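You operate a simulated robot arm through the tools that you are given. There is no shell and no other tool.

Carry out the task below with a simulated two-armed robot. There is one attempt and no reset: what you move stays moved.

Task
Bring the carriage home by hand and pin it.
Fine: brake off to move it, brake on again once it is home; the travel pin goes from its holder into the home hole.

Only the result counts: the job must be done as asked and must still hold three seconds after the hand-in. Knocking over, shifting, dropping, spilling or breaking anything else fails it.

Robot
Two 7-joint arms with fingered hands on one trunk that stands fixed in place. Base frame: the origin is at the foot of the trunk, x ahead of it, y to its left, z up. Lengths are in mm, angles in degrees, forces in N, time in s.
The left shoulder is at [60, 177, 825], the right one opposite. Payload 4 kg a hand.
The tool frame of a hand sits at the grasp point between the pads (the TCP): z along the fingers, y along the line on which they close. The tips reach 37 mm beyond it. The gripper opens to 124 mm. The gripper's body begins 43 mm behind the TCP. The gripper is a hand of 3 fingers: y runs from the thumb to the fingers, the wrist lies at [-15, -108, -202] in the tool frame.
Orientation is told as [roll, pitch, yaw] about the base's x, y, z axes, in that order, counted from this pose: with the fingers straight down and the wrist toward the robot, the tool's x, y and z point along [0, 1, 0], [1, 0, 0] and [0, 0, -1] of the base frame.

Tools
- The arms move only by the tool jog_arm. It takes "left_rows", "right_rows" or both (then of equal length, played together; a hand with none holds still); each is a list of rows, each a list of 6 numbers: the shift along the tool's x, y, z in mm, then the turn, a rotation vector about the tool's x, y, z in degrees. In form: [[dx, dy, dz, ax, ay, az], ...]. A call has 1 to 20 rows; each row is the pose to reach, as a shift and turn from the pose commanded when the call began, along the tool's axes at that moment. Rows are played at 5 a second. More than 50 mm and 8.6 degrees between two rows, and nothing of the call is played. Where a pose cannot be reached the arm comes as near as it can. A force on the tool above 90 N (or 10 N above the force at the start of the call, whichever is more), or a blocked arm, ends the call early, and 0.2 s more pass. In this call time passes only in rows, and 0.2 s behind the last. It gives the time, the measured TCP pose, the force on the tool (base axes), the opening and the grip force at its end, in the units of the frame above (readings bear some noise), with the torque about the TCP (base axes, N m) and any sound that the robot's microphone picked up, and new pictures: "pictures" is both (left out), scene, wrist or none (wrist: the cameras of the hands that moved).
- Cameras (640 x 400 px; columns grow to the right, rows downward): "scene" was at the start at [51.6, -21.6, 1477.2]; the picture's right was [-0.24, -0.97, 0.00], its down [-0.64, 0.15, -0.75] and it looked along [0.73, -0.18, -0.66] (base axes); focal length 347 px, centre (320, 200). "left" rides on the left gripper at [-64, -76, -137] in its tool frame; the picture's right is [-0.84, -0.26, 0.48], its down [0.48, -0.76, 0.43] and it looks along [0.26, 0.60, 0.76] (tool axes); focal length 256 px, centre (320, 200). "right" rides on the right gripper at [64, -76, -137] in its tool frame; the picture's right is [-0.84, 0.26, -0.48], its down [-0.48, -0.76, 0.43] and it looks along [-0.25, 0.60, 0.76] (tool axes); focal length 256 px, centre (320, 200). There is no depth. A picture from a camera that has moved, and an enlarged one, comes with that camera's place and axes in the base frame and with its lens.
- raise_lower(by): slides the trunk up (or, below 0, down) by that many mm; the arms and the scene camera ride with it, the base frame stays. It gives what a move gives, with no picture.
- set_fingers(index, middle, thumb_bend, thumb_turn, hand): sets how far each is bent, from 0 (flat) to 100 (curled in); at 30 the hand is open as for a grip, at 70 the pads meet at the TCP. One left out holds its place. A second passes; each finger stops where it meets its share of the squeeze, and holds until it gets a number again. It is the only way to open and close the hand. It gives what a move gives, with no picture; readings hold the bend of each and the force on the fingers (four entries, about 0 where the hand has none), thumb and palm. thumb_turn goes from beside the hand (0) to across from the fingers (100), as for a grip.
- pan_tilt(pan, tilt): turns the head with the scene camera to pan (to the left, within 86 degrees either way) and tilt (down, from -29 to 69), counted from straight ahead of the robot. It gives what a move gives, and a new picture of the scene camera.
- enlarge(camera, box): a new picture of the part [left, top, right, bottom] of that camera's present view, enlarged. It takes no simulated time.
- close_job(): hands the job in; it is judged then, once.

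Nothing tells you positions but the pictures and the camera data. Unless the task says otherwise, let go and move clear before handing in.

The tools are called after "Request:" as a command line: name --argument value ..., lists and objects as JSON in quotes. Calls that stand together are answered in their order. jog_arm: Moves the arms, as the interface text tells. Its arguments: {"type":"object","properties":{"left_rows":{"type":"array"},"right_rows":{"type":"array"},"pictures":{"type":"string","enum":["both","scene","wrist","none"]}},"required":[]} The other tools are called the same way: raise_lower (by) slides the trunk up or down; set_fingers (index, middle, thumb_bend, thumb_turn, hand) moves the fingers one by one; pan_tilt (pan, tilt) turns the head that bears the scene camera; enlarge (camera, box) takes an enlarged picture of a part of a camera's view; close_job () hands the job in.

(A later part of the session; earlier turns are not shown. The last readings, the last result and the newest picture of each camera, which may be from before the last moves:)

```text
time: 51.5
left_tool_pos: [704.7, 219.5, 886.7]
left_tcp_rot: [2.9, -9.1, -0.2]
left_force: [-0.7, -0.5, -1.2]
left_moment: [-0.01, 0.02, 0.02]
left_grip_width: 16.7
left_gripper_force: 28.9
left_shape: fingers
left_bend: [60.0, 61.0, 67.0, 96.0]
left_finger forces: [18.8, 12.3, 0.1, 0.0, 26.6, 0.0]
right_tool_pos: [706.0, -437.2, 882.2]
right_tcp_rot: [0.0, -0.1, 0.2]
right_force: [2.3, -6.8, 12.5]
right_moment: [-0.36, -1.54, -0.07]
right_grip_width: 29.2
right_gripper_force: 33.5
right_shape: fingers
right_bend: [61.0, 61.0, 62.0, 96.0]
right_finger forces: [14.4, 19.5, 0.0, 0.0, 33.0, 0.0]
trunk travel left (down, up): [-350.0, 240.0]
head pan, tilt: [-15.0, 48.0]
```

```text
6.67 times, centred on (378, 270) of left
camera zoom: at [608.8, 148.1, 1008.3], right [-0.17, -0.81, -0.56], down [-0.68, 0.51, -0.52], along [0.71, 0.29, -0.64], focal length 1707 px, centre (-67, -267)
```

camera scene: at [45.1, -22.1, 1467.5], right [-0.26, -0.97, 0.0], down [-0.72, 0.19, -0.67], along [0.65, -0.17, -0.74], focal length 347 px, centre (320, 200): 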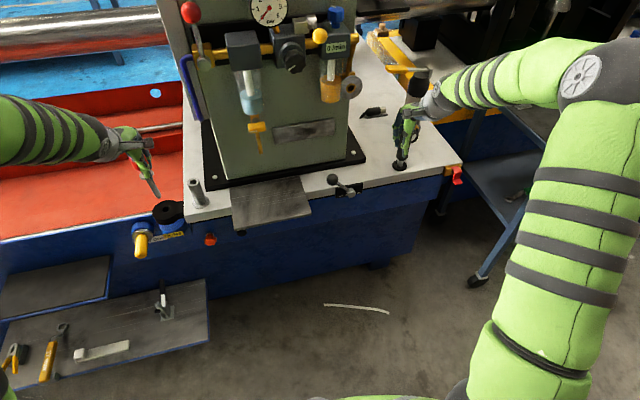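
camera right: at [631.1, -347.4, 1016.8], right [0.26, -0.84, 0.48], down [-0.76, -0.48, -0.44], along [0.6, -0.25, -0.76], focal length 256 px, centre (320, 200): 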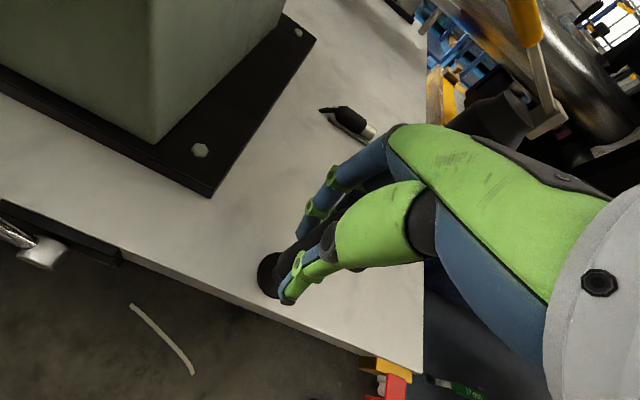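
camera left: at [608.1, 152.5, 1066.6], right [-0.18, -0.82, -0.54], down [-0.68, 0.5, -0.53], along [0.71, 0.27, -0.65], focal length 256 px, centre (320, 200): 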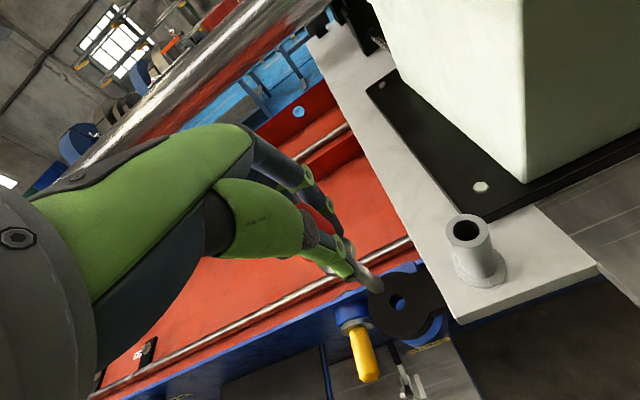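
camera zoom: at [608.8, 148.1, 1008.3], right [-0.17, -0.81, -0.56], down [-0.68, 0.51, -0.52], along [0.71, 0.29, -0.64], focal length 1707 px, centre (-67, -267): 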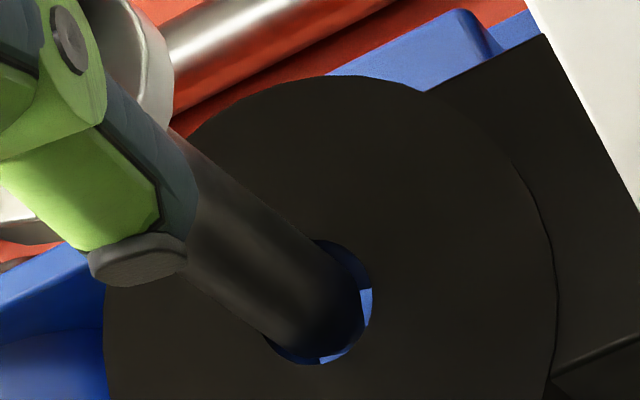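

The tip has entered the lug hole without contact force. I'll continue down in small steps.

Request:
jog_arm --left_rows '[[-0.2, -0.8, 5, 0, 0, 0], [-0.5, -1.6, 10, 0, 0, 0], [-0.7, -2.4, 15, 0, 0, 0], [-1, -3.2, 20, 0, 0, 0], [-1.2, -4, 25, 0, 0, 0]]' --pictures "none"

Request:
enlarge --camera "scene" --box '[140, 180, 188, 220]'

Request:
enlarge --camera "left" --box '[320, 230, 416, 290]'

```text
time: 52.7
left_tool_pos: [705.1, 219.1, 861.9]
left_tcp_rot: [2.9, -9.0, -0.2]
left_force: [-0.7, 0.0, -0.9]
left_moment: [0.03, 0.03, 0.01]
left_grip_width: 16.9
left_gripper_force: 29.4
left_shape: fingers
left_bend: [60.0, 61.0, 67.0, 96.0]
left_finger forces: [18.8, 12.4, 0.0, 0.0, 26.8, 0.0]
right_tool_pos: [705.8, -437.9, 882.1]
right_tcp_rot: [-0.1, -0.2, 0.1]
right_force: [2.4, -5.9, 12.7]
right_moment: [-0.38, -1.54, -0.07]
right_grip_width: 29.2
right_gripper_force: 33.8
right_shape: fingers
right_bend: [61.0, 61.0, 62.0, 96.0]
right_finger forces: [14.5, 19.4, 0.0, 0.0, 33.0, 0.0]
trunk travel left (down, up): [-350.0, 240.0]
head pan, tilt: [-15.0, 48.0]
```

```text
10.00 times, centred on (164, 200) of scene
camera zoom: at [45.1, -22.1, 1467.5], right [-0.26, -0.97, 0.0], down [-0.72, 0.19, -0.67], along [0.65, -0.17, -0.74], focal length 3471 px, centre (1880, 200)
```

zoom: 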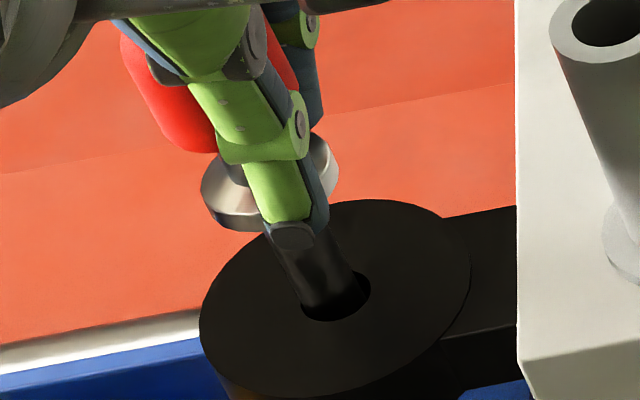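

```text
6.67 times, centred on (368, 260) of left
camera zoom: at [608.8, 147.9, 983.5], right [-0.17, -0.81, -0.56], down [-0.68, 0.51, -0.52], along [0.71, 0.29, -0.64], focal length 1707 px, centre (0, -200)
```

zoom: 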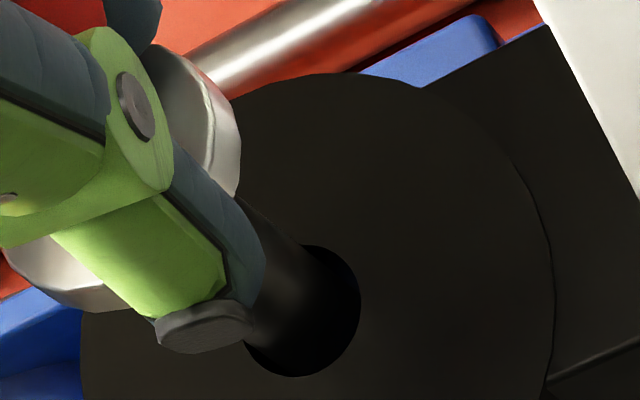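

The tip is now through the lug. Next it must enter the HOME hole (boss top about z≈726), so I'll go down another 25 mm slowly and check the force.

Request:
jog_arm --left_rows '[[-0.2, -0.6, 4, 0, 0, 0], [-0.4, -1.3, 8, 0, 0, 0], [-0.6, -1.9, 12, 0, 0, 0], [-0.8, -2.5, 16, 0, 0, 0], [-1, -3.2, 20, 0, 0, 0], [-1.2, -4, 25, 0, 0, 0]]' --pictures "none"

Request:
enlarge --camera "scene" --box '[140, 180, 188, 220]'

```text
time: 54.1
left_tool_pos: [703.3, 219.0, 836.4]
left_tcp_rot: [2.7, -9.0, -0.1]
left_force: [-8.2, 0.0, 4.5]
left_moment: [-0.05, 0.02, 0.0]
left_grip_width: 17.1
left_gripper_force: 30.9
left_shape: fingers
left_bend: [61.0, 62.0, 67.0, 95.0]
left_finger forces: [17.5, 11.9, 0.0, 0.1, 32.9, 0.0]
right_tool_pos: [705.3, -438.4, 881.9]
right_tcp_rot: [0.1, -0.1, 0.1]
right_force: [5.6, -6.2, 8.9]
right_moment: [-0.41, -1.55, -0.09]
right_grip_width: 29.3
right_gripper_force: 33.8
right_shape: fingers
right_bend: [61.0, 61.0, 62.0, 96.0]
right_finger forces: [15.6, 20.9, 0.1, 0.1, 30.6, 0.0]
trunk travel left (down, up): [-350.0, 240.0]
head pan, tilt: [-15.0, 48.0]
```

```text
10.00 times, centred on (164, 200) of scene
camera zoom: at [44.6, -22.3, 1467.5], right [-0.26, -0.97, 0.0], down [-0.72, 0.19, -0.67], along [0.65, -0.17, -0.74], focal length 3471 px, centre (1880, 200)
```

zoom: 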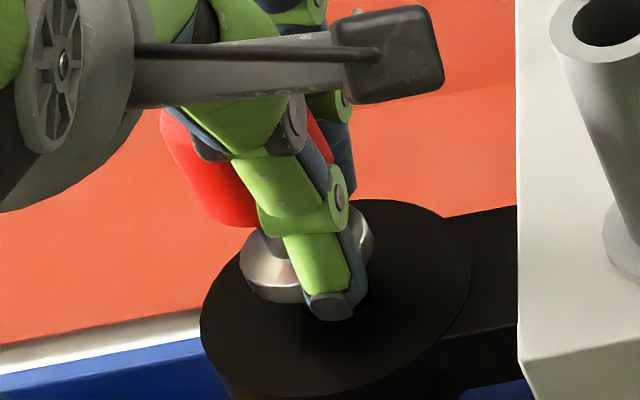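

A light side force (−8 N in x) shows the tip guiding into the HOME hole. I'll shift 2 mm toward the robot to relieve it and continue 10 mm down.

Request:
jog_arm --left_rows '[[0, -2, 0, 0, 0, 0], [-0.2, -2.5, 3.3, 0, 0, 0], [-0.3, -3, 6.5, 0, 0, 0], [-0.5, -3.5, 9.6, 0, 0, 0]]' --pictures "none"

```text
time: 55.1
left_tool_pos: [703.5, 218.6, 825.7]
left_tcp_rot: [2.8, -9.1, -0.3]
left_force: [-0.2, -1.5, 0.9]
left_moment: [-0.04, -0.19, 0.01]
left_grip_width: 16.7
left_gripper_force: 29.9
left_shape: fingers
left_bend: [61.0, 62.0, 67.0, 95.0]
left_finger forces: [18.8, 12.7, 0.0, 0.0, 28.5, 0.0]
right_tool_pos: [706.9, -438.6, 882.5]
right_tcp_rot: [0.1, -0.1, 0.1]
right_force: [2.9, -5.3, 11.8]
right_moment: [-0.38, -1.56, 0.0]
right_grip_width: 28.7
right_gripper_force: 34.3
right_shape: fingers
right_bend: [61.0, 61.0, 62.0, 96.0]
right_finger forces: [15.0, 20.0, 0.1, 0.1, 34.2, 0.1]
trunk travel left (down, up): [-350.0, 240.0]
head pan, tilt: [-15.0, 48.0]
```

Forces vanished and the tip is about 15 mm inside the HOME hole. I'll lower another 6 mm so the collar is nearly on the lug.

Request:
jog_arm --left_rows '[[-0.1, -0.3, 2, 0, 0, 0], [-0.2, -0.6, 4, 0, 0, 0], [-0.3, -0.9, 6, 0, 0, 0]]' --pictures "none"

Request:
enlarge --camera "scene" --box '[140, 180, 188, 220]'

Request:
enlarge --camera "left" --box '[280, 200, 440, 300]'

```text
time: 55.9
left_tool_pos: [704.4, 218.5, 822.3]
left_tcp_rot: [2.8, -9.4, -0.2]
left_force: [-11.8, -1.7, 32.0]
left_moment: [-0.02, -0.52, -0.06]
left_grip_width: 16.6
left_gripper_force: 37.6
left_shape: fingers
left_bend: [61.0, 62.0, 67.0, 95.0]
left_finger forces: [22.2, 13.7, 0.0, 0.0, 39.2, 0.0]
right_tool_pos: [705.8, -436.9, 882.7]
right_tcp_rot: [0.2, -0.1, 0.1]
right_force: [12.6, -5.1, 2.3]
right_moment: [-0.44, -1.51, -0.05]
right_grip_width: 28.9
right_gripper_force: 31.7
right_shape: fingers
right_bend: [61.0, 61.0, 62.0, 96.0]
right_finger forces: [17.2, 21.6, 0.0, 0.0, 25.2, 0.0]
trunk travel left (down, up): [-350.0, 240.0]
head pan, tilt: [-15.0, 48.0]
```

```text
10.00 times, centred on (164, 200) of scene
camera zoom: at [43.4, -23.5, 1467.9], right [-0.26, -0.97, 0.0], down [-0.72, 0.19, -0.67], along [0.65, -0.17, -0.74], focal length 3471 px, centre (1880, 200)
```

zoom: 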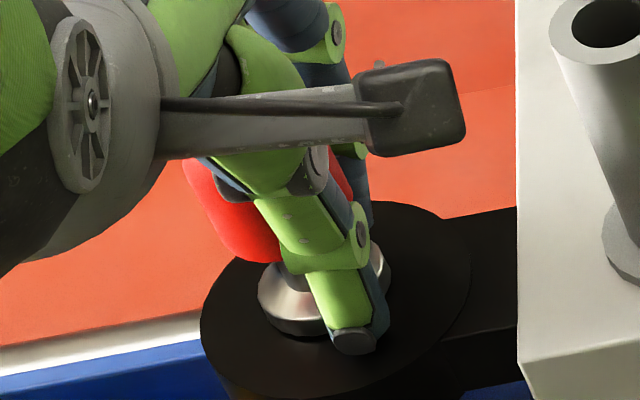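

```text
4.00 times, centred on (360, 250) of left
camera zoom: at [607.3, 147.2, 944.2], right [-0.17, -0.81, -0.56], down [-0.68, 0.51, -0.53], along [0.71, 0.29, -0.64], focal length 1024 px, centre (160, 0)
```

zoom: 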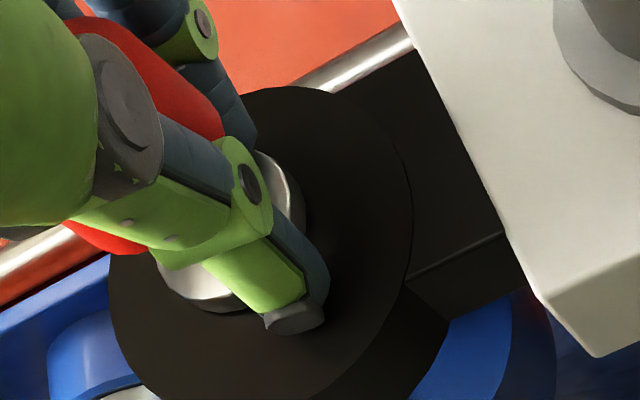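

The collar is almost on the lug and the thumb tip touches it (32 N up). I'll back off 2.5 mm to unload, then open the hand and let the pin drop to its collar.

Request:
jog_arm --left_rows '[[0.1, 0.4, -2.5, 0, 0, 0], [0.1, 0.4, -2.5, 0, 0, 0]]' --pictures "none"

Request:
set_fingers --hand "left" --index 45 --middle 45 --thumb_bend 45

Request:
enlarge --camera "scene" --box '[140, 180, 188, 220]'

Request:
enlarge --camera "left" --box '[280, 200, 440, 300]'

```text
time: 56.5
left_tool_pos: [703.5, 219.2, 823.0]
left_tcp_rot: [2.8, -9.2, -0.2]
left_force: [-3.6, -1.4, 26.9]
left_moment: [0.0, -0.62, -0.02]
left_grip_width: 16.5
left_gripper_force: 35.5
left_shape: fingers
left_bend: [61.0, 62.0, 67.0, 95.0]
left_finger forces: [22.5, 14.6, 0.0, 0.0, 34.8, 0.0]
right_tool_pos: [706.7, -437.4, 881.0]
right_tcp_rot: [0.0, -0.1, 0.1]
right_force: [9.7, -3.1, 3.7]
right_moment: [-0.42, -1.51, -0.06]
right_grip_width: 29.0
right_gripper_force: 32.5
right_shape: fingers
right_bend: [61.0, 61.0, 62.0, 96.0]
right_finger forces: [16.8, 20.8, 0.0, 0.1, 27.3, 0.1]
trunk travel left (down, up): [-350.0, 240.0]
head pan, tilt: [-15.0, 48.0]
```

```text
time: 57.5
left_tool_pos: [702.5, 219.1, 820.9]
left_tcp_rot: [2.9, -9.0, -0.3]
left_force: [0.3, -0.1, -0.8]
left_moment: [0.0, -0.03, 0.0]
left_grip_width: 77.6
left_gripper_force: 0.0
left_shape: fingers
left_bend: [45.0, 45.0, 45.0, 97.0]
left_finger forces: [0.0, 0.0, 0.1, 0.0, 0.1, 0.0]
right_tool_pos: [705.5, -437.4, 881.6]
right_tcp_rot: [0.1, 0.0, 0.0]
right_force: [3.1, -4.2, 11.1]
right_moment: [-0.34, -1.53, 0.04]
right_grip_width: 29.0
right_gripper_force: 33.7
right_shape: fingers
right_bend: [61.0, 61.0, 62.0, 96.0]
right_finger forces: [15.2, 19.1, 0.0, 0.0, 33.5, 0.0]
trunk travel left (down, up): [-350.0, 240.0]
head pan, tilt: [-15.0, 48.0]
```

```text
10.00 times, centred on (164, 200) of scene
camera zoom: at [45.0, -22.0, 1467.5], right [-0.26, -0.97, 0.0], down [-0.72, 0.19, -0.67], along [0.65, -0.17, -0.74], focal length 3471 px, centre (1880, 200)
```

zoom: 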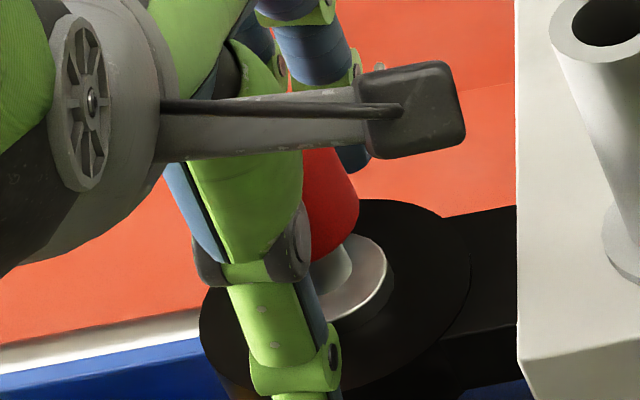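

```text
4.00 times, centred on (360, 250) of left
camera zoom: at [607.4, 147.8, 943.1], right [-0.17, -0.81, -0.56], down [-0.69, 0.51, -0.52], along [0.71, 0.29, -0.64], focal length 1024 px, centre (160, 0)
```

zoom: 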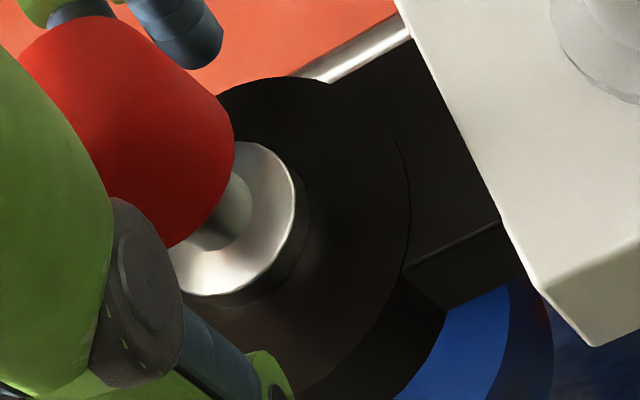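

The pin is released and looks seated. I'll open fully and lift the left hand straight up, then inspect the pin.

Request:
jog_arm --left_rows '[[0.5, 1.6, -10, 0, 0, 0], [1.2, 4, -25, 0, 0, 0], [2.4, 7.8, -50, 0, 0, 0], [3.6, 11.7, -75, 0, 0, 0], [5, 15.6, -100, 0, 0, 0], [6, 19.5, -125, 0, 0, 0], [7.2, 23.4, -150, 0, 0, 0]]' --pictures "both"

Request:
enlarge --camera "scene" --box '[130, 170, 210, 235]'

Request:
enlarge --camera "left" --box '[320, 220, 480, 320]'

```text
time: 59.1
left_tool_pos: [701.9, 219.8, 975.9]
left_tcp_rot: [2.8, -9.1, -0.1]
left_force: [0.1, -0.1, 0.0]
left_moment: [0.06, -0.01, -0.01]
left_grip_width: 77.6
left_gripper_force: 0.0
left_shape: fingers
left_bend: [45.0, 45.0, 45.0, 97.0]
left_finger forces: [0.0, 0.1, 0.1, 0.0, 0.0, 0.0]
right_tool_pos: [705.4, -438.6, 881.9]
right_tcp_rot: [0.0, -0.2, 0.1]
right_force: [1.0, -5.2, 12.4]
right_moment: [-0.35, -1.55, -0.02]
right_grip_width: 28.8
right_gripper_force: 34.3
right_shape: fingers
right_bend: [61.0, 61.0, 62.0, 96.0]
right_finger forces: [14.5, 19.0, 0.1, 0.0, 34.6, 0.1]
trunk travel left (down, up): [-350.0, 240.0]
head pan, tilt: [-15.0, 48.0]
camera scene: at [45.0, -22.1, 1467.5], right [-0.26, -0.97, 0.0], down [-0.72, 0.19, -0.67], along [0.65, -0.17, -0.74], focal length 347 px, centre (320, 200)
camera left: at [606.6, 147.7, 1097.5], right [-0.17, -0.81, -0.56], down [-0.68, 0.51, -0.52], along [0.71, 0.29, -0.64], focal length 256 px, centre (320, 200)
```

scene: 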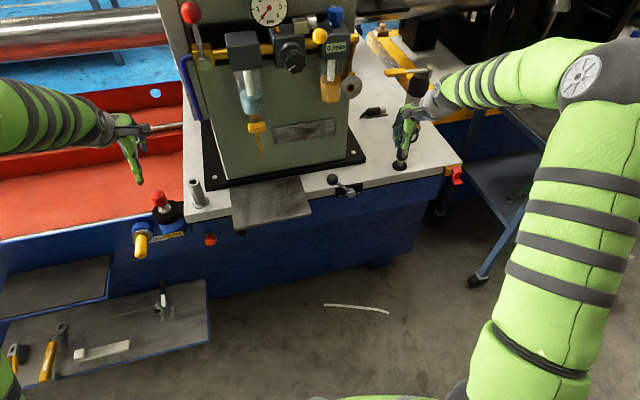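
left: 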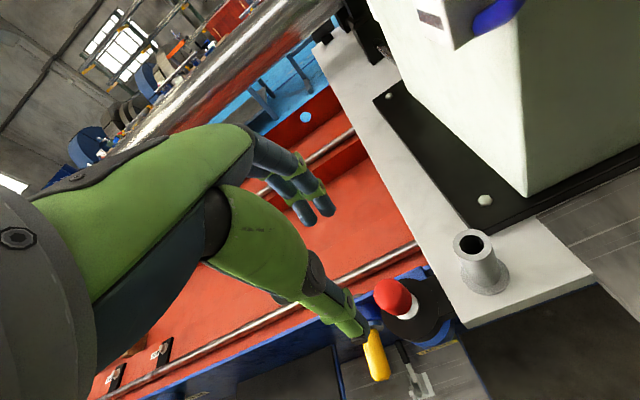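

```text
6.15 times, centred on (170, 202) of scene
camera zoom: at [45.0, -22.1, 1467.5], right [-0.26, -0.97, 0.0], down [-0.72, 0.19, -0.67], along [0.65, -0.17, -0.74], focal length 2136 px, centre (1243, 185)
```

zoom: 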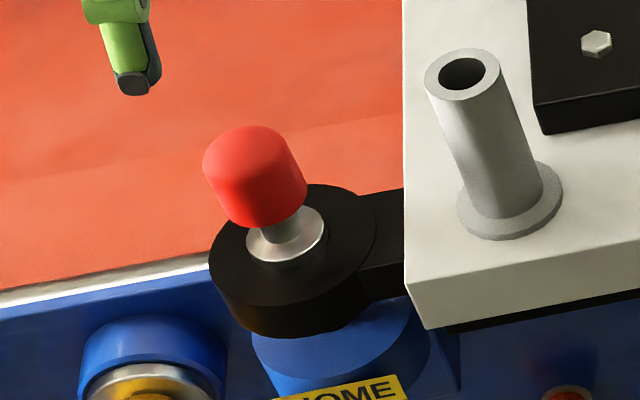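

```text
4.00 times, centred on (400, 270) of left
camera zoom: at [606.6, 147.7, 1097.5], right [-0.17, -0.81, -0.56], down [-0.68, 0.51, -0.52], along [0.71, 0.29, -0.64], focal length 1024 px, centre (0, -80)
```

zoom: 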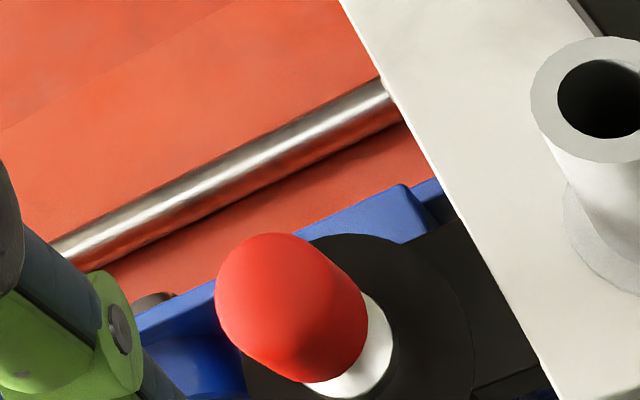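

The pin is seated with its collar on the lug (collar top about z≈783) through to HOME. Now I'll let go of the push grip with the right hand and rise clear to go set the brake.

Request:
set_fingers --hand "right" --index 30 --middle 30 --thumb_bend 30

Request:
jog_arm --right_rows '[[0, 0, -20, 0, 0, 0], [0, 0, -45, 0, 0, 0], [0, 0, -80, 0, 0, 0], [0, 0, -110, 0, 0, 0], [20, -40, -115, 0, 0, 0], [50, -80, -115, 0, 0, 0], [85, -115, -115, 0, 0, 0], [125, -140, -115, 0, 0, 0], [165, -145, -115, 0, 0, 0], [205, -145, -115, 0, 0, 0], [245, -145, -115, 0, 0, 0], [279, -145, -115, 0, 0, 0]]' --pictures "both"

Request:
enlarge --camera "scene" --box '[130, 170, 210, 235]'

Request:
enlarge --camera "scene" --box '[280, 120, 440, 220]'

```text
time: 60.1
left_tool_pos: [702.1, 218.9, 976.8]
left_tcp_rot: [2.9, -9.1, -0.2]
left_force: [-1.2, 0.4, 0.7]
left_moment: [0.05, -0.02, -0.02]
left_grip_width: 77.5
left_gripper_force: 0.1
left_shape: fingers
left_bend: [45.0, 45.0, 45.0, 97.0]
left_finger forces: [0.0, 0.0, 0.0, 0.0, 0.0, 0.0]
right_tool_pos: [707.3, -437.9, 880.4]
right_tcp_rot: [0.1, 0.1, 0.1]
right_force: [0.4, 1.2, 0.4]
right_moment: [0.0, 0.01, 0.0]
right_grip_width: 123.1
right_gripper_force: 0.0
right_shape: fingers
right_bend: [30.0, 30.0, 30.0, 97.0]
right_finger forces: [0.0, 0.0, 0.0, 0.0, 0.1, 0.0]
trunk travel left (down, up): [-350.0, 240.0]
head pan, tilt: [-15.0, 48.0]
```

```text
time: 62.7
left_tool_pos: [703.5, 218.6, 974.9]
left_tcp_rot: [2.8, -9.0, -0.2]
left_force: [0.8, 0.4, 0.5]
left_moment: [0.03, -0.05, 0.02]
left_grip_width: 77.3
left_gripper_force: 0.1
left_shape: fingers
left_bend: [45.0, 45.0, 45.0, 97.0]
left_finger forces: [0.0, 0.0, 0.0, 0.1, 0.0, 0.0]
right_tool_pos: [560.8, -160.7, 995.4]
right_tcp_rot: [0.0, 0.0, 0.1]
right_force: [-0.2, 0.7, 0.2]
right_moment: [0.0, -0.02, 0.03]
right_grip_width: 123.1
right_gripper_force: 0.0
right_shape: fingers
right_bend: [30.0, 30.0, 30.0, 98.0]
right_finger forces: [0.0, 0.0, 0.1, 0.0, 0.0, 0.1]
trunk travel left (down, up): [-350.0, 240.0]
head pan, tilt: [-15.0, 48.0]
camera scene: at [46.0, -21.9, 1467.4], right [-0.26, -0.97, 0.0], down [-0.72, 0.19, -0.67], along [0.65, -0.17, -0.74], focal length 347 px, centre (320, 200)
camera right: at [486.8, -95.4, 1130.9], right [0.26, -0.84, 0.48], down [-0.76, -0.48, -0.44], along [0.6, -0.25, -0.76], focal length 256 px, centre (320, 200)
```

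scene: 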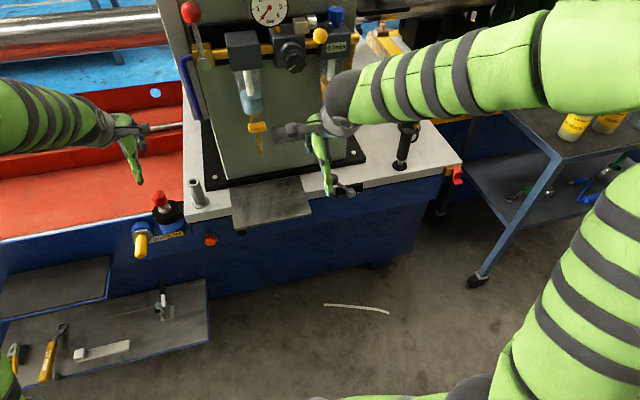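
right: 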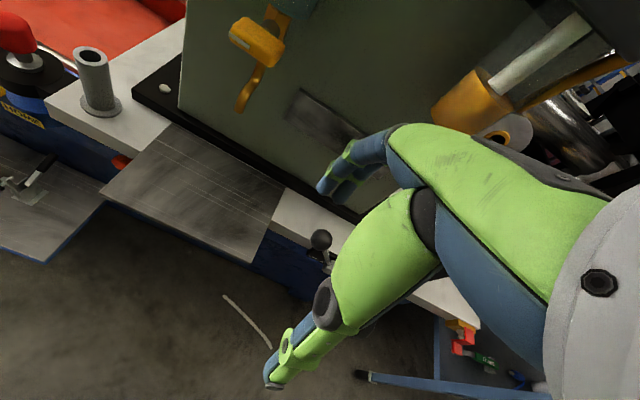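

```text
6.15 times, centred on (170, 202) of scene
camera zoom: at [46.0, -21.9, 1467.4], right [-0.26, -0.97, 0.0], down [-0.72, 0.19, -0.67], along [0.65, -0.17, -0.74], focal length 2136 px, centre (1243, 185)
```

zoom: 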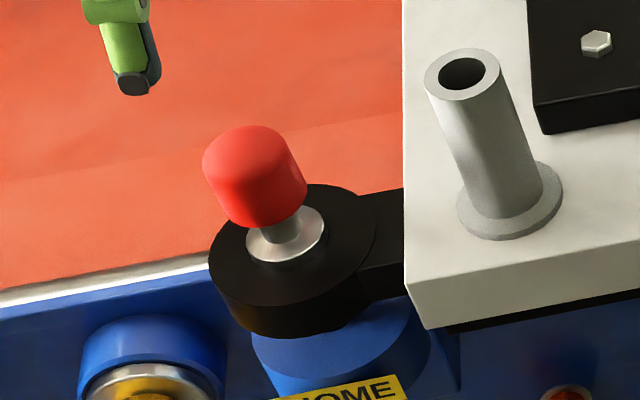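

```text
4.00 times, centred on (360, 170) of scene
camera zoom: at [46.0, -21.9, 1467.4], right [-0.26, -0.97, 0.0], down [-0.72, 0.19, -0.67], along [0.65, -0.17, -0.74], focal length 1388 px, centre (160, 320)
```

zoom: 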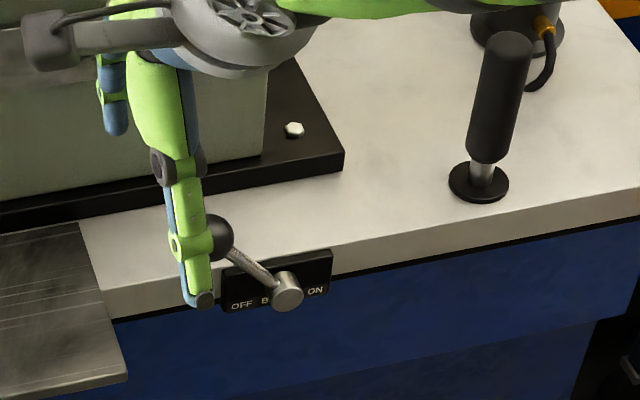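

The lever ball is at about (665, −217, 825), still OFF. I'll close the right hand, lower it in front of the table, then move it forward to the left side of the ball.

Request:
set_fingers --hand "right" --index 70 --middle 70 --thumb_bend 70

Request:
jog_arm --right_rows '[[0, 0, 30, 0, 0, 0], [0, 0, 60, 0, 0, 0], [0, 0, 90, 0, 0, 0], [0, 0, 120, 0, 0, 0], [0, 0, 149, 0, 0, 0], [0, 25, 149, 0, 0, 0], [0, 50, 149, 0, 0, 0], [0, 75, 149, 0, 0, 0]]' --pictures "both"

Request:
enlarge --camera "scene" --box '[280, 130, 440, 230]'

Request:
enlarge --camera "right" --box '[200, 140, 440, 290]'

```text
time: 63.7
left_tool_pos: [702.9, 219.0, 974.4]
left_tcp_rot: [2.8, -8.9, -0.2]
left_force: [-0.3, 0.2, 0.5]
left_moment: [-0.02, 0.01, 0.04]
left_grip_width: 77.3
left_gripper_force: 0.0
left_shape: fingers
left_bend: [45.0, 45.0, 45.0, 97.0]
left_finger forces: [0.0, 0.0, 0.0, 0.0, 0.1, 0.0]
right_tool_pos: [561.8, -159.0, 995.6]
right_tcp_rot: [0.1, 0.0, 0.2]
right_force: [0.4, 0.0, -0.2]
right_moment: [0.02, 0.0, -0.03]
right_grip_width: 1.3
right_gripper_force: 0.1
right_shape: fingers
right_bend: [70.0, 70.0, 70.0, 98.0]
right_finger forces: [0.0, 0.0, 0.0, 0.0, 0.0, 0.0]
trunk travel left (down, up): [-350.0, 240.0]
head pan, tilt: [-15.0, 48.0]
```

```text
time: 65.5
left_tool_pos: [703.1, 218.6, 975.5]
left_tcp_rot: [2.8, -9.0, -0.1]
left_force: [0.7, -0.1, -1.1]
left_moment: [0.01, 0.02, -0.02]
left_grip_width: 77.4
left_gripper_force: 0.2
left_shape: fingers
left_bend: [45.0, 45.0, 45.0, 97.0]
left_finger forces: [0.1, 0.1, 0.0, 0.1, 0.0, 0.1]
right_tool_pos: [636.4, -158.8, 847.3]
right_tcp_rot: [-0.1, 0.0, 0.1]
right_force: [-0.2, 0.6, -0.4]
right_moment: [0.01, 0.03, -0.03]
right_grip_width: 1.4
right_gripper_force: 0.2
right_shape: fingers
right_bend: [70.0, 70.0, 70.0, 98.0]
right_finger forces: [0.0, 0.0, 0.1, 0.0, 0.0, 0.1]
trunk travel left (down, up): [-350.0, 240.0]
head pan, tilt: [-15.0, 48.0]
camera scene: at [46.2, -22.3, 1467.4], right [-0.26, -0.97, 0.0], down [-0.72, 0.19, -0.67], along [0.65, -0.17, -0.74], focal length 347 px, centre (320, 200)
camera right: at [561.9, -95.7, 982.4], right [0.26, -0.84, 0.48], down [-0.76, -0.48, -0.43], along [0.6, -0.25, -0.76], focal length 256 px, centre (320, 200)
```

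scene: 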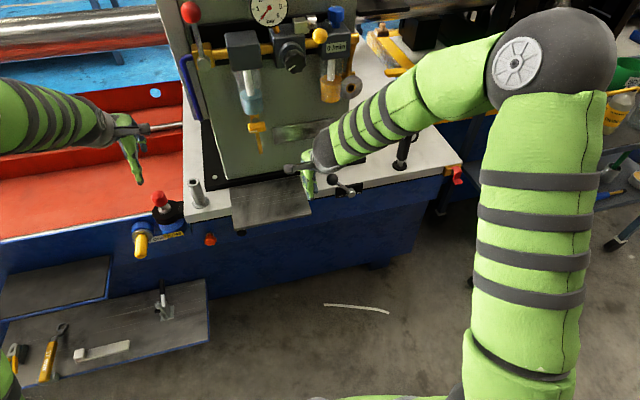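
right: 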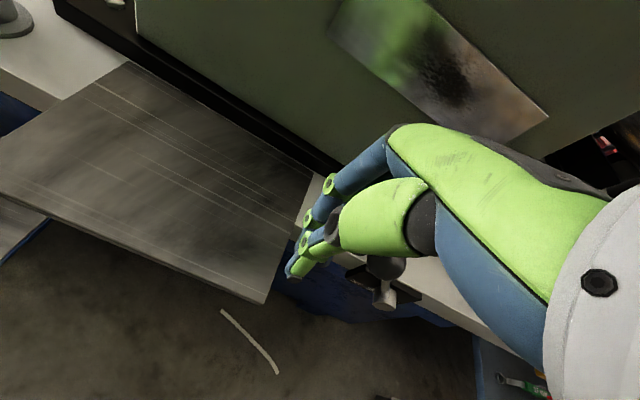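

```text
4.00 times, centred on (360, 180) of scene
camera zoom: at [46.2, -22.3, 1467.4], right [-0.26, -0.97, 0.0], down [-0.72, 0.19, -0.67], along [0.65, -0.17, -0.74], focal length 1388 px, centre (160, 280)
```

zoom: 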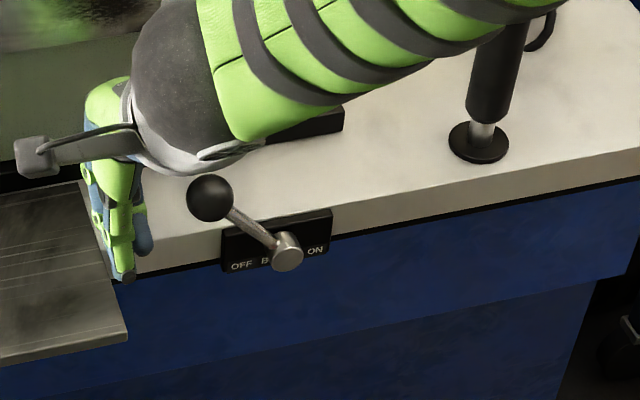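

```text
2.67 times, centred on (320, 215) of right
camera zoom: at [561.9, -95.7, 982.4], right [0.26, -0.84, 0.48], down [-0.76, -0.48, -0.43], along [0.6, -0.25, -0.76], focal length 683 px, centre (320, 160)
```

zoom: 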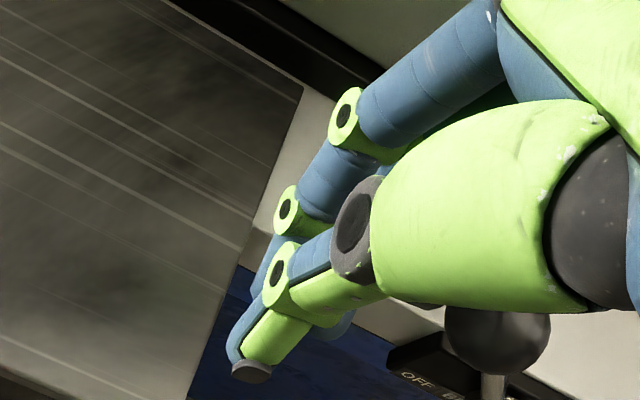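

The post is left of the ball with clearance. I'll move forward to the ball's depth and sweep right to swing the lever toward ON.

Request:
jog_arm --right_rows '[[0, 13, 0, 0, 0, 0], [0, 26, 2, 0, 0, 0], [-10, 27, 2, 0, 0, 0], [-20, 27, 2, 0, 0, 0], [-30, 27, 2, 0, 0, 0], [-40, 27, 2, 0, 0, 0], [-50, 27, 2, 0, 0, 0], [-60, 27, 2, 0, 0, 0], [-70, 27, 2, 0, 0, 0]]' --pictures "wrist"

Request:
enlarge --camera "scene" --box '[280, 130, 440, 230]'

```text
time: 67.5
left_tool_pos: [703.3, 218.7, 974.8]
left_tcp_rot: [2.7, -9.1, -0.2]
left_force: [0.8, 0.5, 0.2]
left_moment: [0.01, 0.0, -0.01]
left_grip_width: 77.7
left_gripper_force: 0.0
left_shape: fingers
left_bend: [45.0, 45.0, 45.0, 97.0]
left_finger forces: [0.0, 0.1, 0.0, 0.1, 0.0, 0.0]
right_tool_pos: [663.1, -229.5, 844.6]
right_tcp_rot: [0.0, 0.0, 0.0]
right_force: [0.7, 1.6, 0.6]
right_moment: [0.01, 0.01, 0.02]
right_grip_width: 0.7
right_gripper_force: 0.6
right_shape: fingers
right_bend: [70.0, 70.0, 70.0, 97.0]
right_finger forces: [0.0, 0.0, 0.0, 0.1, 1.2, 0.0]
trunk travel left (down, up): [-350.0, 240.0]
head pan, tilt: [-15.0, 48.0]
camera right: at [588.6, -164.8, 980.7], right [0.26, -0.84, 0.48], down [-0.76, -0.48, -0.43], along [0.6, -0.25, -0.76], focal length 256 px, centre (320, 200)
```

right: 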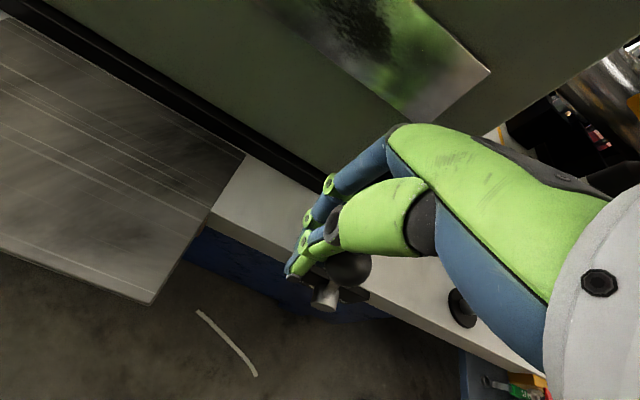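

```text
4.00 times, centred on (360, 180) of scene
camera zoom: at [45.8, -22.0, 1467.4], right [-0.26, -0.97, 0.0], down [-0.72, 0.19, -0.67], along [0.65, -0.17, -0.74], focal length 1388 px, centre (160, 280)
```

zoom: 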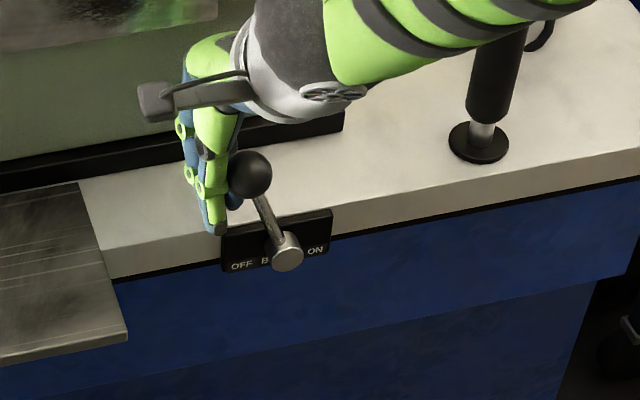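

The lever follows. I'll continue sweeping right through vertical toward ON.

Request:
jog_arm --right_rows '[[-10, 0, 0, 0, 0, 0], [-20, 0, 0, 0, 0, 0], [-30, 0, 0, 0, 0, 0], [-40, 0, 1, 0, 0, 0], [-48, 0, 2, 0, 0, 0]]' --pictures "wrist"

Request:
enlarge --camera "scene" --box '[280, 130, 440, 230]'

```text
time: 68.7
left_tool_pos: [703.7, 219.2, 975.8]
left_tcp_rot: [2.8, -9.0, -0.2]
left_force: [0.2, -0.1, 0.2]
left_moment: [0.0, 0.02, 0.02]
left_grip_width: 77.3
left_gripper_force: 0.0
left_shape: fingers
left_bend: [45.0, 45.0, 45.0, 97.0]
left_finger forces: [0.0, 0.1, 0.0, 0.1, 0.0, 0.0]
right_tool_pos: [661.7, -277.0, 843.5]
right_tcp_rot: [0.0, -0.1, 0.0]
right_force: [1.2, 1.7, 0.2]
right_moment: [0.03, -0.04, 0.0]
right_grip_width: 1.1
right_gripper_force: 0.4
right_shape: fingers
right_bend: [70.0, 70.0, 70.0, 97.0]
right_finger forces: [0.0, 1.2, 0.0, 0.1, 0.0, 0.0]
trunk travel left (down, up): [-350.0, 240.0]
head pan, tilt: [-15.0, 48.0]
camera right: at [588.2, -213.0, 978.6], right [0.26, -0.84, 0.48], down [-0.76, -0.48, -0.43], along [0.6, -0.25, -0.76], focal length 256 px, centre (320, 200)
```

right: 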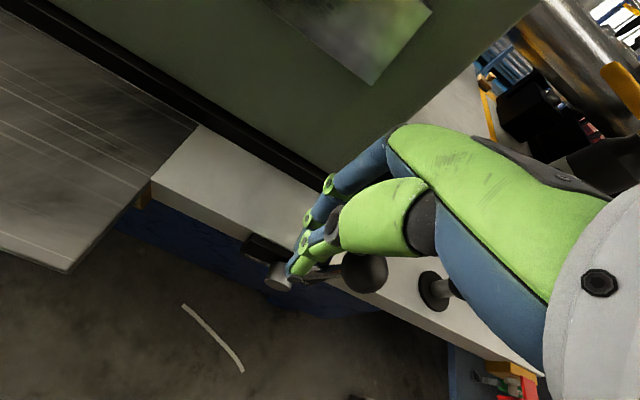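

```text
4.00 times, centred on (360, 180) of scene
camera zoom: at [46.0, -22.2, 1467.4], right [-0.26, -0.97, 0.0], down [-0.72, 0.19, -0.67], along [0.65, -0.17, -0.74], focal length 1388 px, centre (160, 280)
```

zoom: 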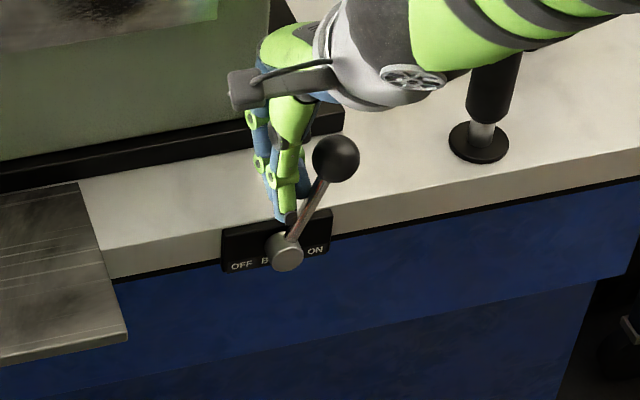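

The lever is past vertical. I'll push on in small steps until it meets the ON stop.

Request:
jog_arm --right_rows '[[-5, 0, 1, 0, 0, 0], [-10, 0, 2, 0, 0, 0], [-15, 0, 3, 0, 0, 0], [-20, 0, 4, 0, 0, 0]]' --pictures "wrist"

Request:
enlarge --camera "scene" --box '[280, 130, 440, 230]'

```text
time: 69.7
left_tool_pos: [703.1, 218.8, 976.9]
left_tcp_rot: [2.8, -9.1, -0.2]
left_force: [-0.4, -0.8, -0.5]
left_moment: [0.01, 0.01, -0.01]
left_grip_width: 77.3
left_gripper_force: 0.1
left_shape: fingers
left_bend: [45.0, 45.0, 45.0, 97.0]
left_finger forces: [0.0, 0.0, 0.0, 0.0, 0.0, 0.1]
right_tool_pos: [664.2, -299.1, 837.8]
right_tcp_rot: [0.1, 0.1, 0.2]
right_force: [1.3, 1.7, 0.1]
right_moment: [0.0, -0.06, 0.02]
right_grip_width: 1.2
right_gripper_force: 0.5
right_shape: fingers
right_bend: [70.0, 69.0, 70.0, 97.0]
right_finger forces: [0.1, 1.5, 0.0, 0.1, 0.0, 0.0]
trunk travel left (down, up): [-350.0, 240.0]
head pan, tilt: [-15.0, 48.0]
camera right: at [588.6, -233.5, 974.1], right [0.26, -0.84, 0.48], down [-0.76, -0.48, -0.44], along [0.6, -0.25, -0.76], focal length 256 px, centre (320, 200)
```

right: 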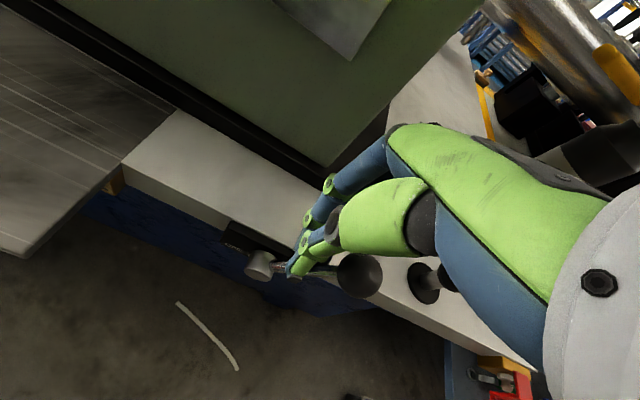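

```text
4.00 times, centred on (360, 180) of scene
camera zoom: at [46.1, -22.1, 1467.4], right [-0.26, -0.97, 0.0], down [-0.72, 0.19, -0.67], along [0.65, -0.17, -0.74], focal length 1388 px, centre (160, 280)
```

zoom: 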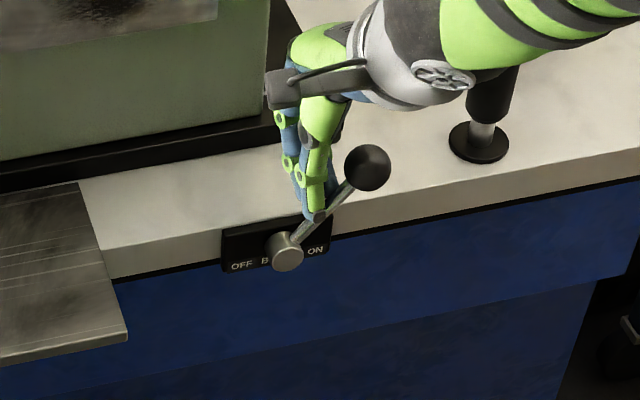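

The lever now matches its original ON angle. I'll push a few mm more to make sure it is at the stop.

Request:
jog_arm --right_rows '[[-3, 0, 0, 0, 0, 0], [-6, 0, 0, 0, 0, 0], [-8, 0, 0, 0, 0, 0]]' --pictures "none"

Request:
enlarge --camera "scene" --box '[280, 130, 440, 230]'

```text
time: 70.5
left_tool_pos: [704.1, 219.5, 975.8]
left_tcp_rot: [2.8, -9.0, -0.2]
left_force: [-0.3, 0.2, -0.5]
left_moment: [0.0, -0.03, 0.0]
left_grip_width: 77.4
left_gripper_force: 0.1
left_shape: fingers
left_bend: [45.0, 45.0, 45.0, 97.0]
left_finger forces: [0.0, 0.0, 0.1, 0.1, 0.0, 0.0]
right_tool_pos: [662.9, -304.8, 839.4]
right_tcp_rot: [0.1, 0.0, 0.2]
right_force: [0.5, 1.3, 0.6]
right_moment: [0.03, -0.03, 0.0]
right_grip_width: 1.0
right_gripper_force: 1.0
right_shape: fingers
right_bend: [70.0, 69.0, 70.0, 97.0]
right_finger forces: [0.1, 1.3, 0.1, 0.1, 0.8, 0.0]
trunk travel left (down, up): [-350.0, 240.0]
head pan, tilt: [-15.0, 48.0]
```

```text
4.00 times, centred on (360, 180) of scene
camera zoom: at [46.0, -22.1, 1467.4], right [-0.26, -0.97, 0.0], down [-0.72, 0.19, -0.67], along [0.65, -0.17, -0.74], focal length 1388 px, centre (160, 280)
```

zoom: 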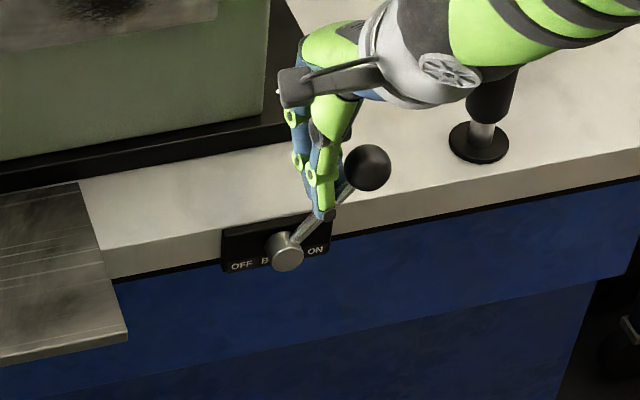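

Request:
jog_arm --right_rows '[[-2, 0, 0, 0, 0, 0], [-4, 0, 0, 0, 0, 0], [-6, 0, 0, 0, 0, 0]]' --pictures "none"

Request:
enlarge --camera "scene" --box '[280, 130, 440, 230]'

```text
time: 71.3
left_tool_pos: [703.2, 218.6, 976.1]
left_tcp_rot: [2.8, -9.1, -0.2]
left_force: [0.2, -0.3, 0.0]
left_moment: [-0.02, -0.03, 0.02]
left_grip_width: 77.5
left_gripper_force: 0.0
left_shape: fingers
left_bend: [45.0, 45.0, 45.0, 97.0]
left_finger forces: [0.1, 0.0, 0.0, 0.0, 0.0, 0.1]
right_tool_pos: [664.1, -311.2, 837.9]
right_tcp_rot: [0.1, 0.1, 0.2]
right_force: [-0.6, 5.0, 0.0]
right_moment: [0.23, 0.05, -0.01]
right_grip_width: 1.6
right_gripper_force: 2.8
right_shape: fingers
right_bend: [70.0, 69.0, 70.0, 96.0]
right_finger forces: [0.5, 0.6, 0.1, 0.1, 4.3, 0.0]
trunk travel left (down, up): [-350.0, 240.0]
head pan, tilt: [-15.0, 48.0]
```

```text
4.00 times, centred on (360, 180) of scene
camera zoom: at [45.9, -21.7, 1467.4], right [-0.26, -0.97, 0.0], down [-0.72, 0.19, -0.67], along [0.65, -0.17, -0.74], focal length 1388 px, centre (160, 280)
```

zoom: 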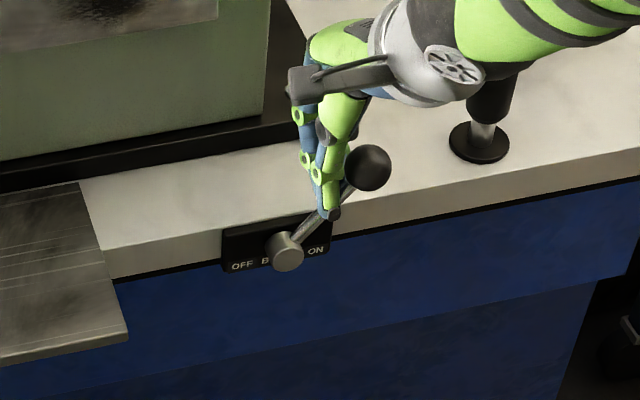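

The ball no longer moves and the force rises to 5 N, so the lever is at its ON stop. I'll back off to the left, lift the right hand away, and inspect everything.

Request:
jog_arm --right_rows '[[15, 0, 0, 0, 0, 0], [30, -5, -5, 0, 0, 0], [35, -25, -30, 0, 0, 0], [35, -55, -65, 0, 0, 0], [20, -85, -105, 0, 0, 0], [0, -105, -150, 0, 0, 0], [-20, -105, -190, 0, 0, 0]]' --pictures "both"

Request:
enlarge --camera "scene" --box '[280, 130, 440, 230]'

Request:
enlarge --camera "scene" --box '[130, 170, 210, 235]'

Request:
enlarge --camera "right" --box '[160, 150, 400, 300]'

```text
refused: row 5 steps farther than a row can; nothing moved
```

```text
4.00 times, centred on (360, 180) of scene
camera zoom: at [45.9, -21.7, 1467.4], right [-0.26, -0.97, 0.0], down [-0.72, 0.19, -0.67], along [0.65, -0.17, -0.74], focal length 1388 px, centre (160, 280)
```

zoom: 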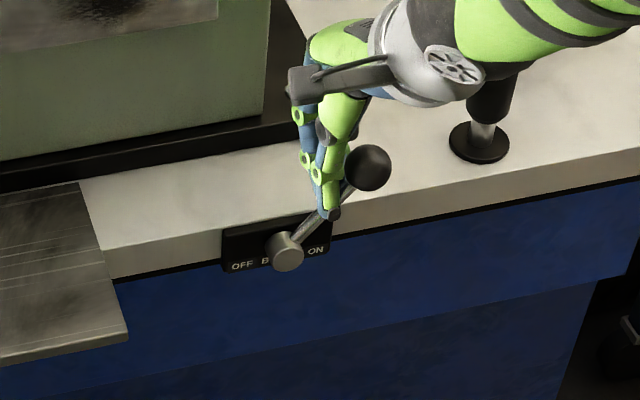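

```text
6.15 times, centred on (170, 202) of scene
camera zoom: at [45.9, -21.7, 1467.4], right [-0.26, -0.97, 0.0], down [-0.72, 0.19, -0.67], along [0.65, -0.17, -0.74], focal length 2136 px, centre (1243, 185)
```

zoom: 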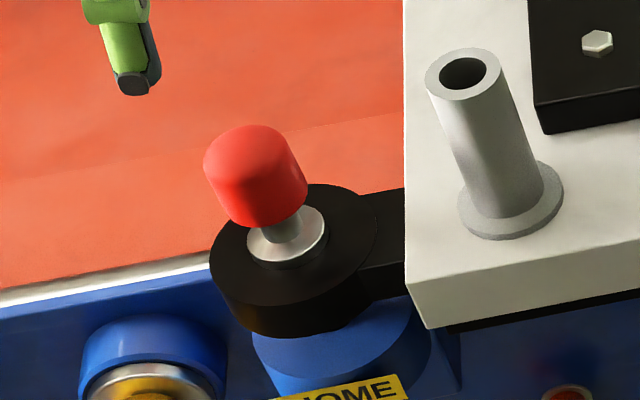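

```text
2.67 times, centred on (280, 225) of right
camera zoom: at [588.4, -246.0, 974.3], right [0.26, -0.84, 0.48], down [-0.76, -0.49, -0.44], along [0.6, -0.25, -0.76], focal length 683 px, centre (427, 133)
```

zoom: 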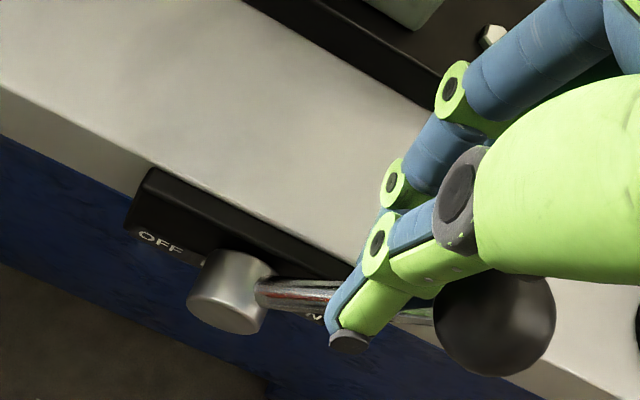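

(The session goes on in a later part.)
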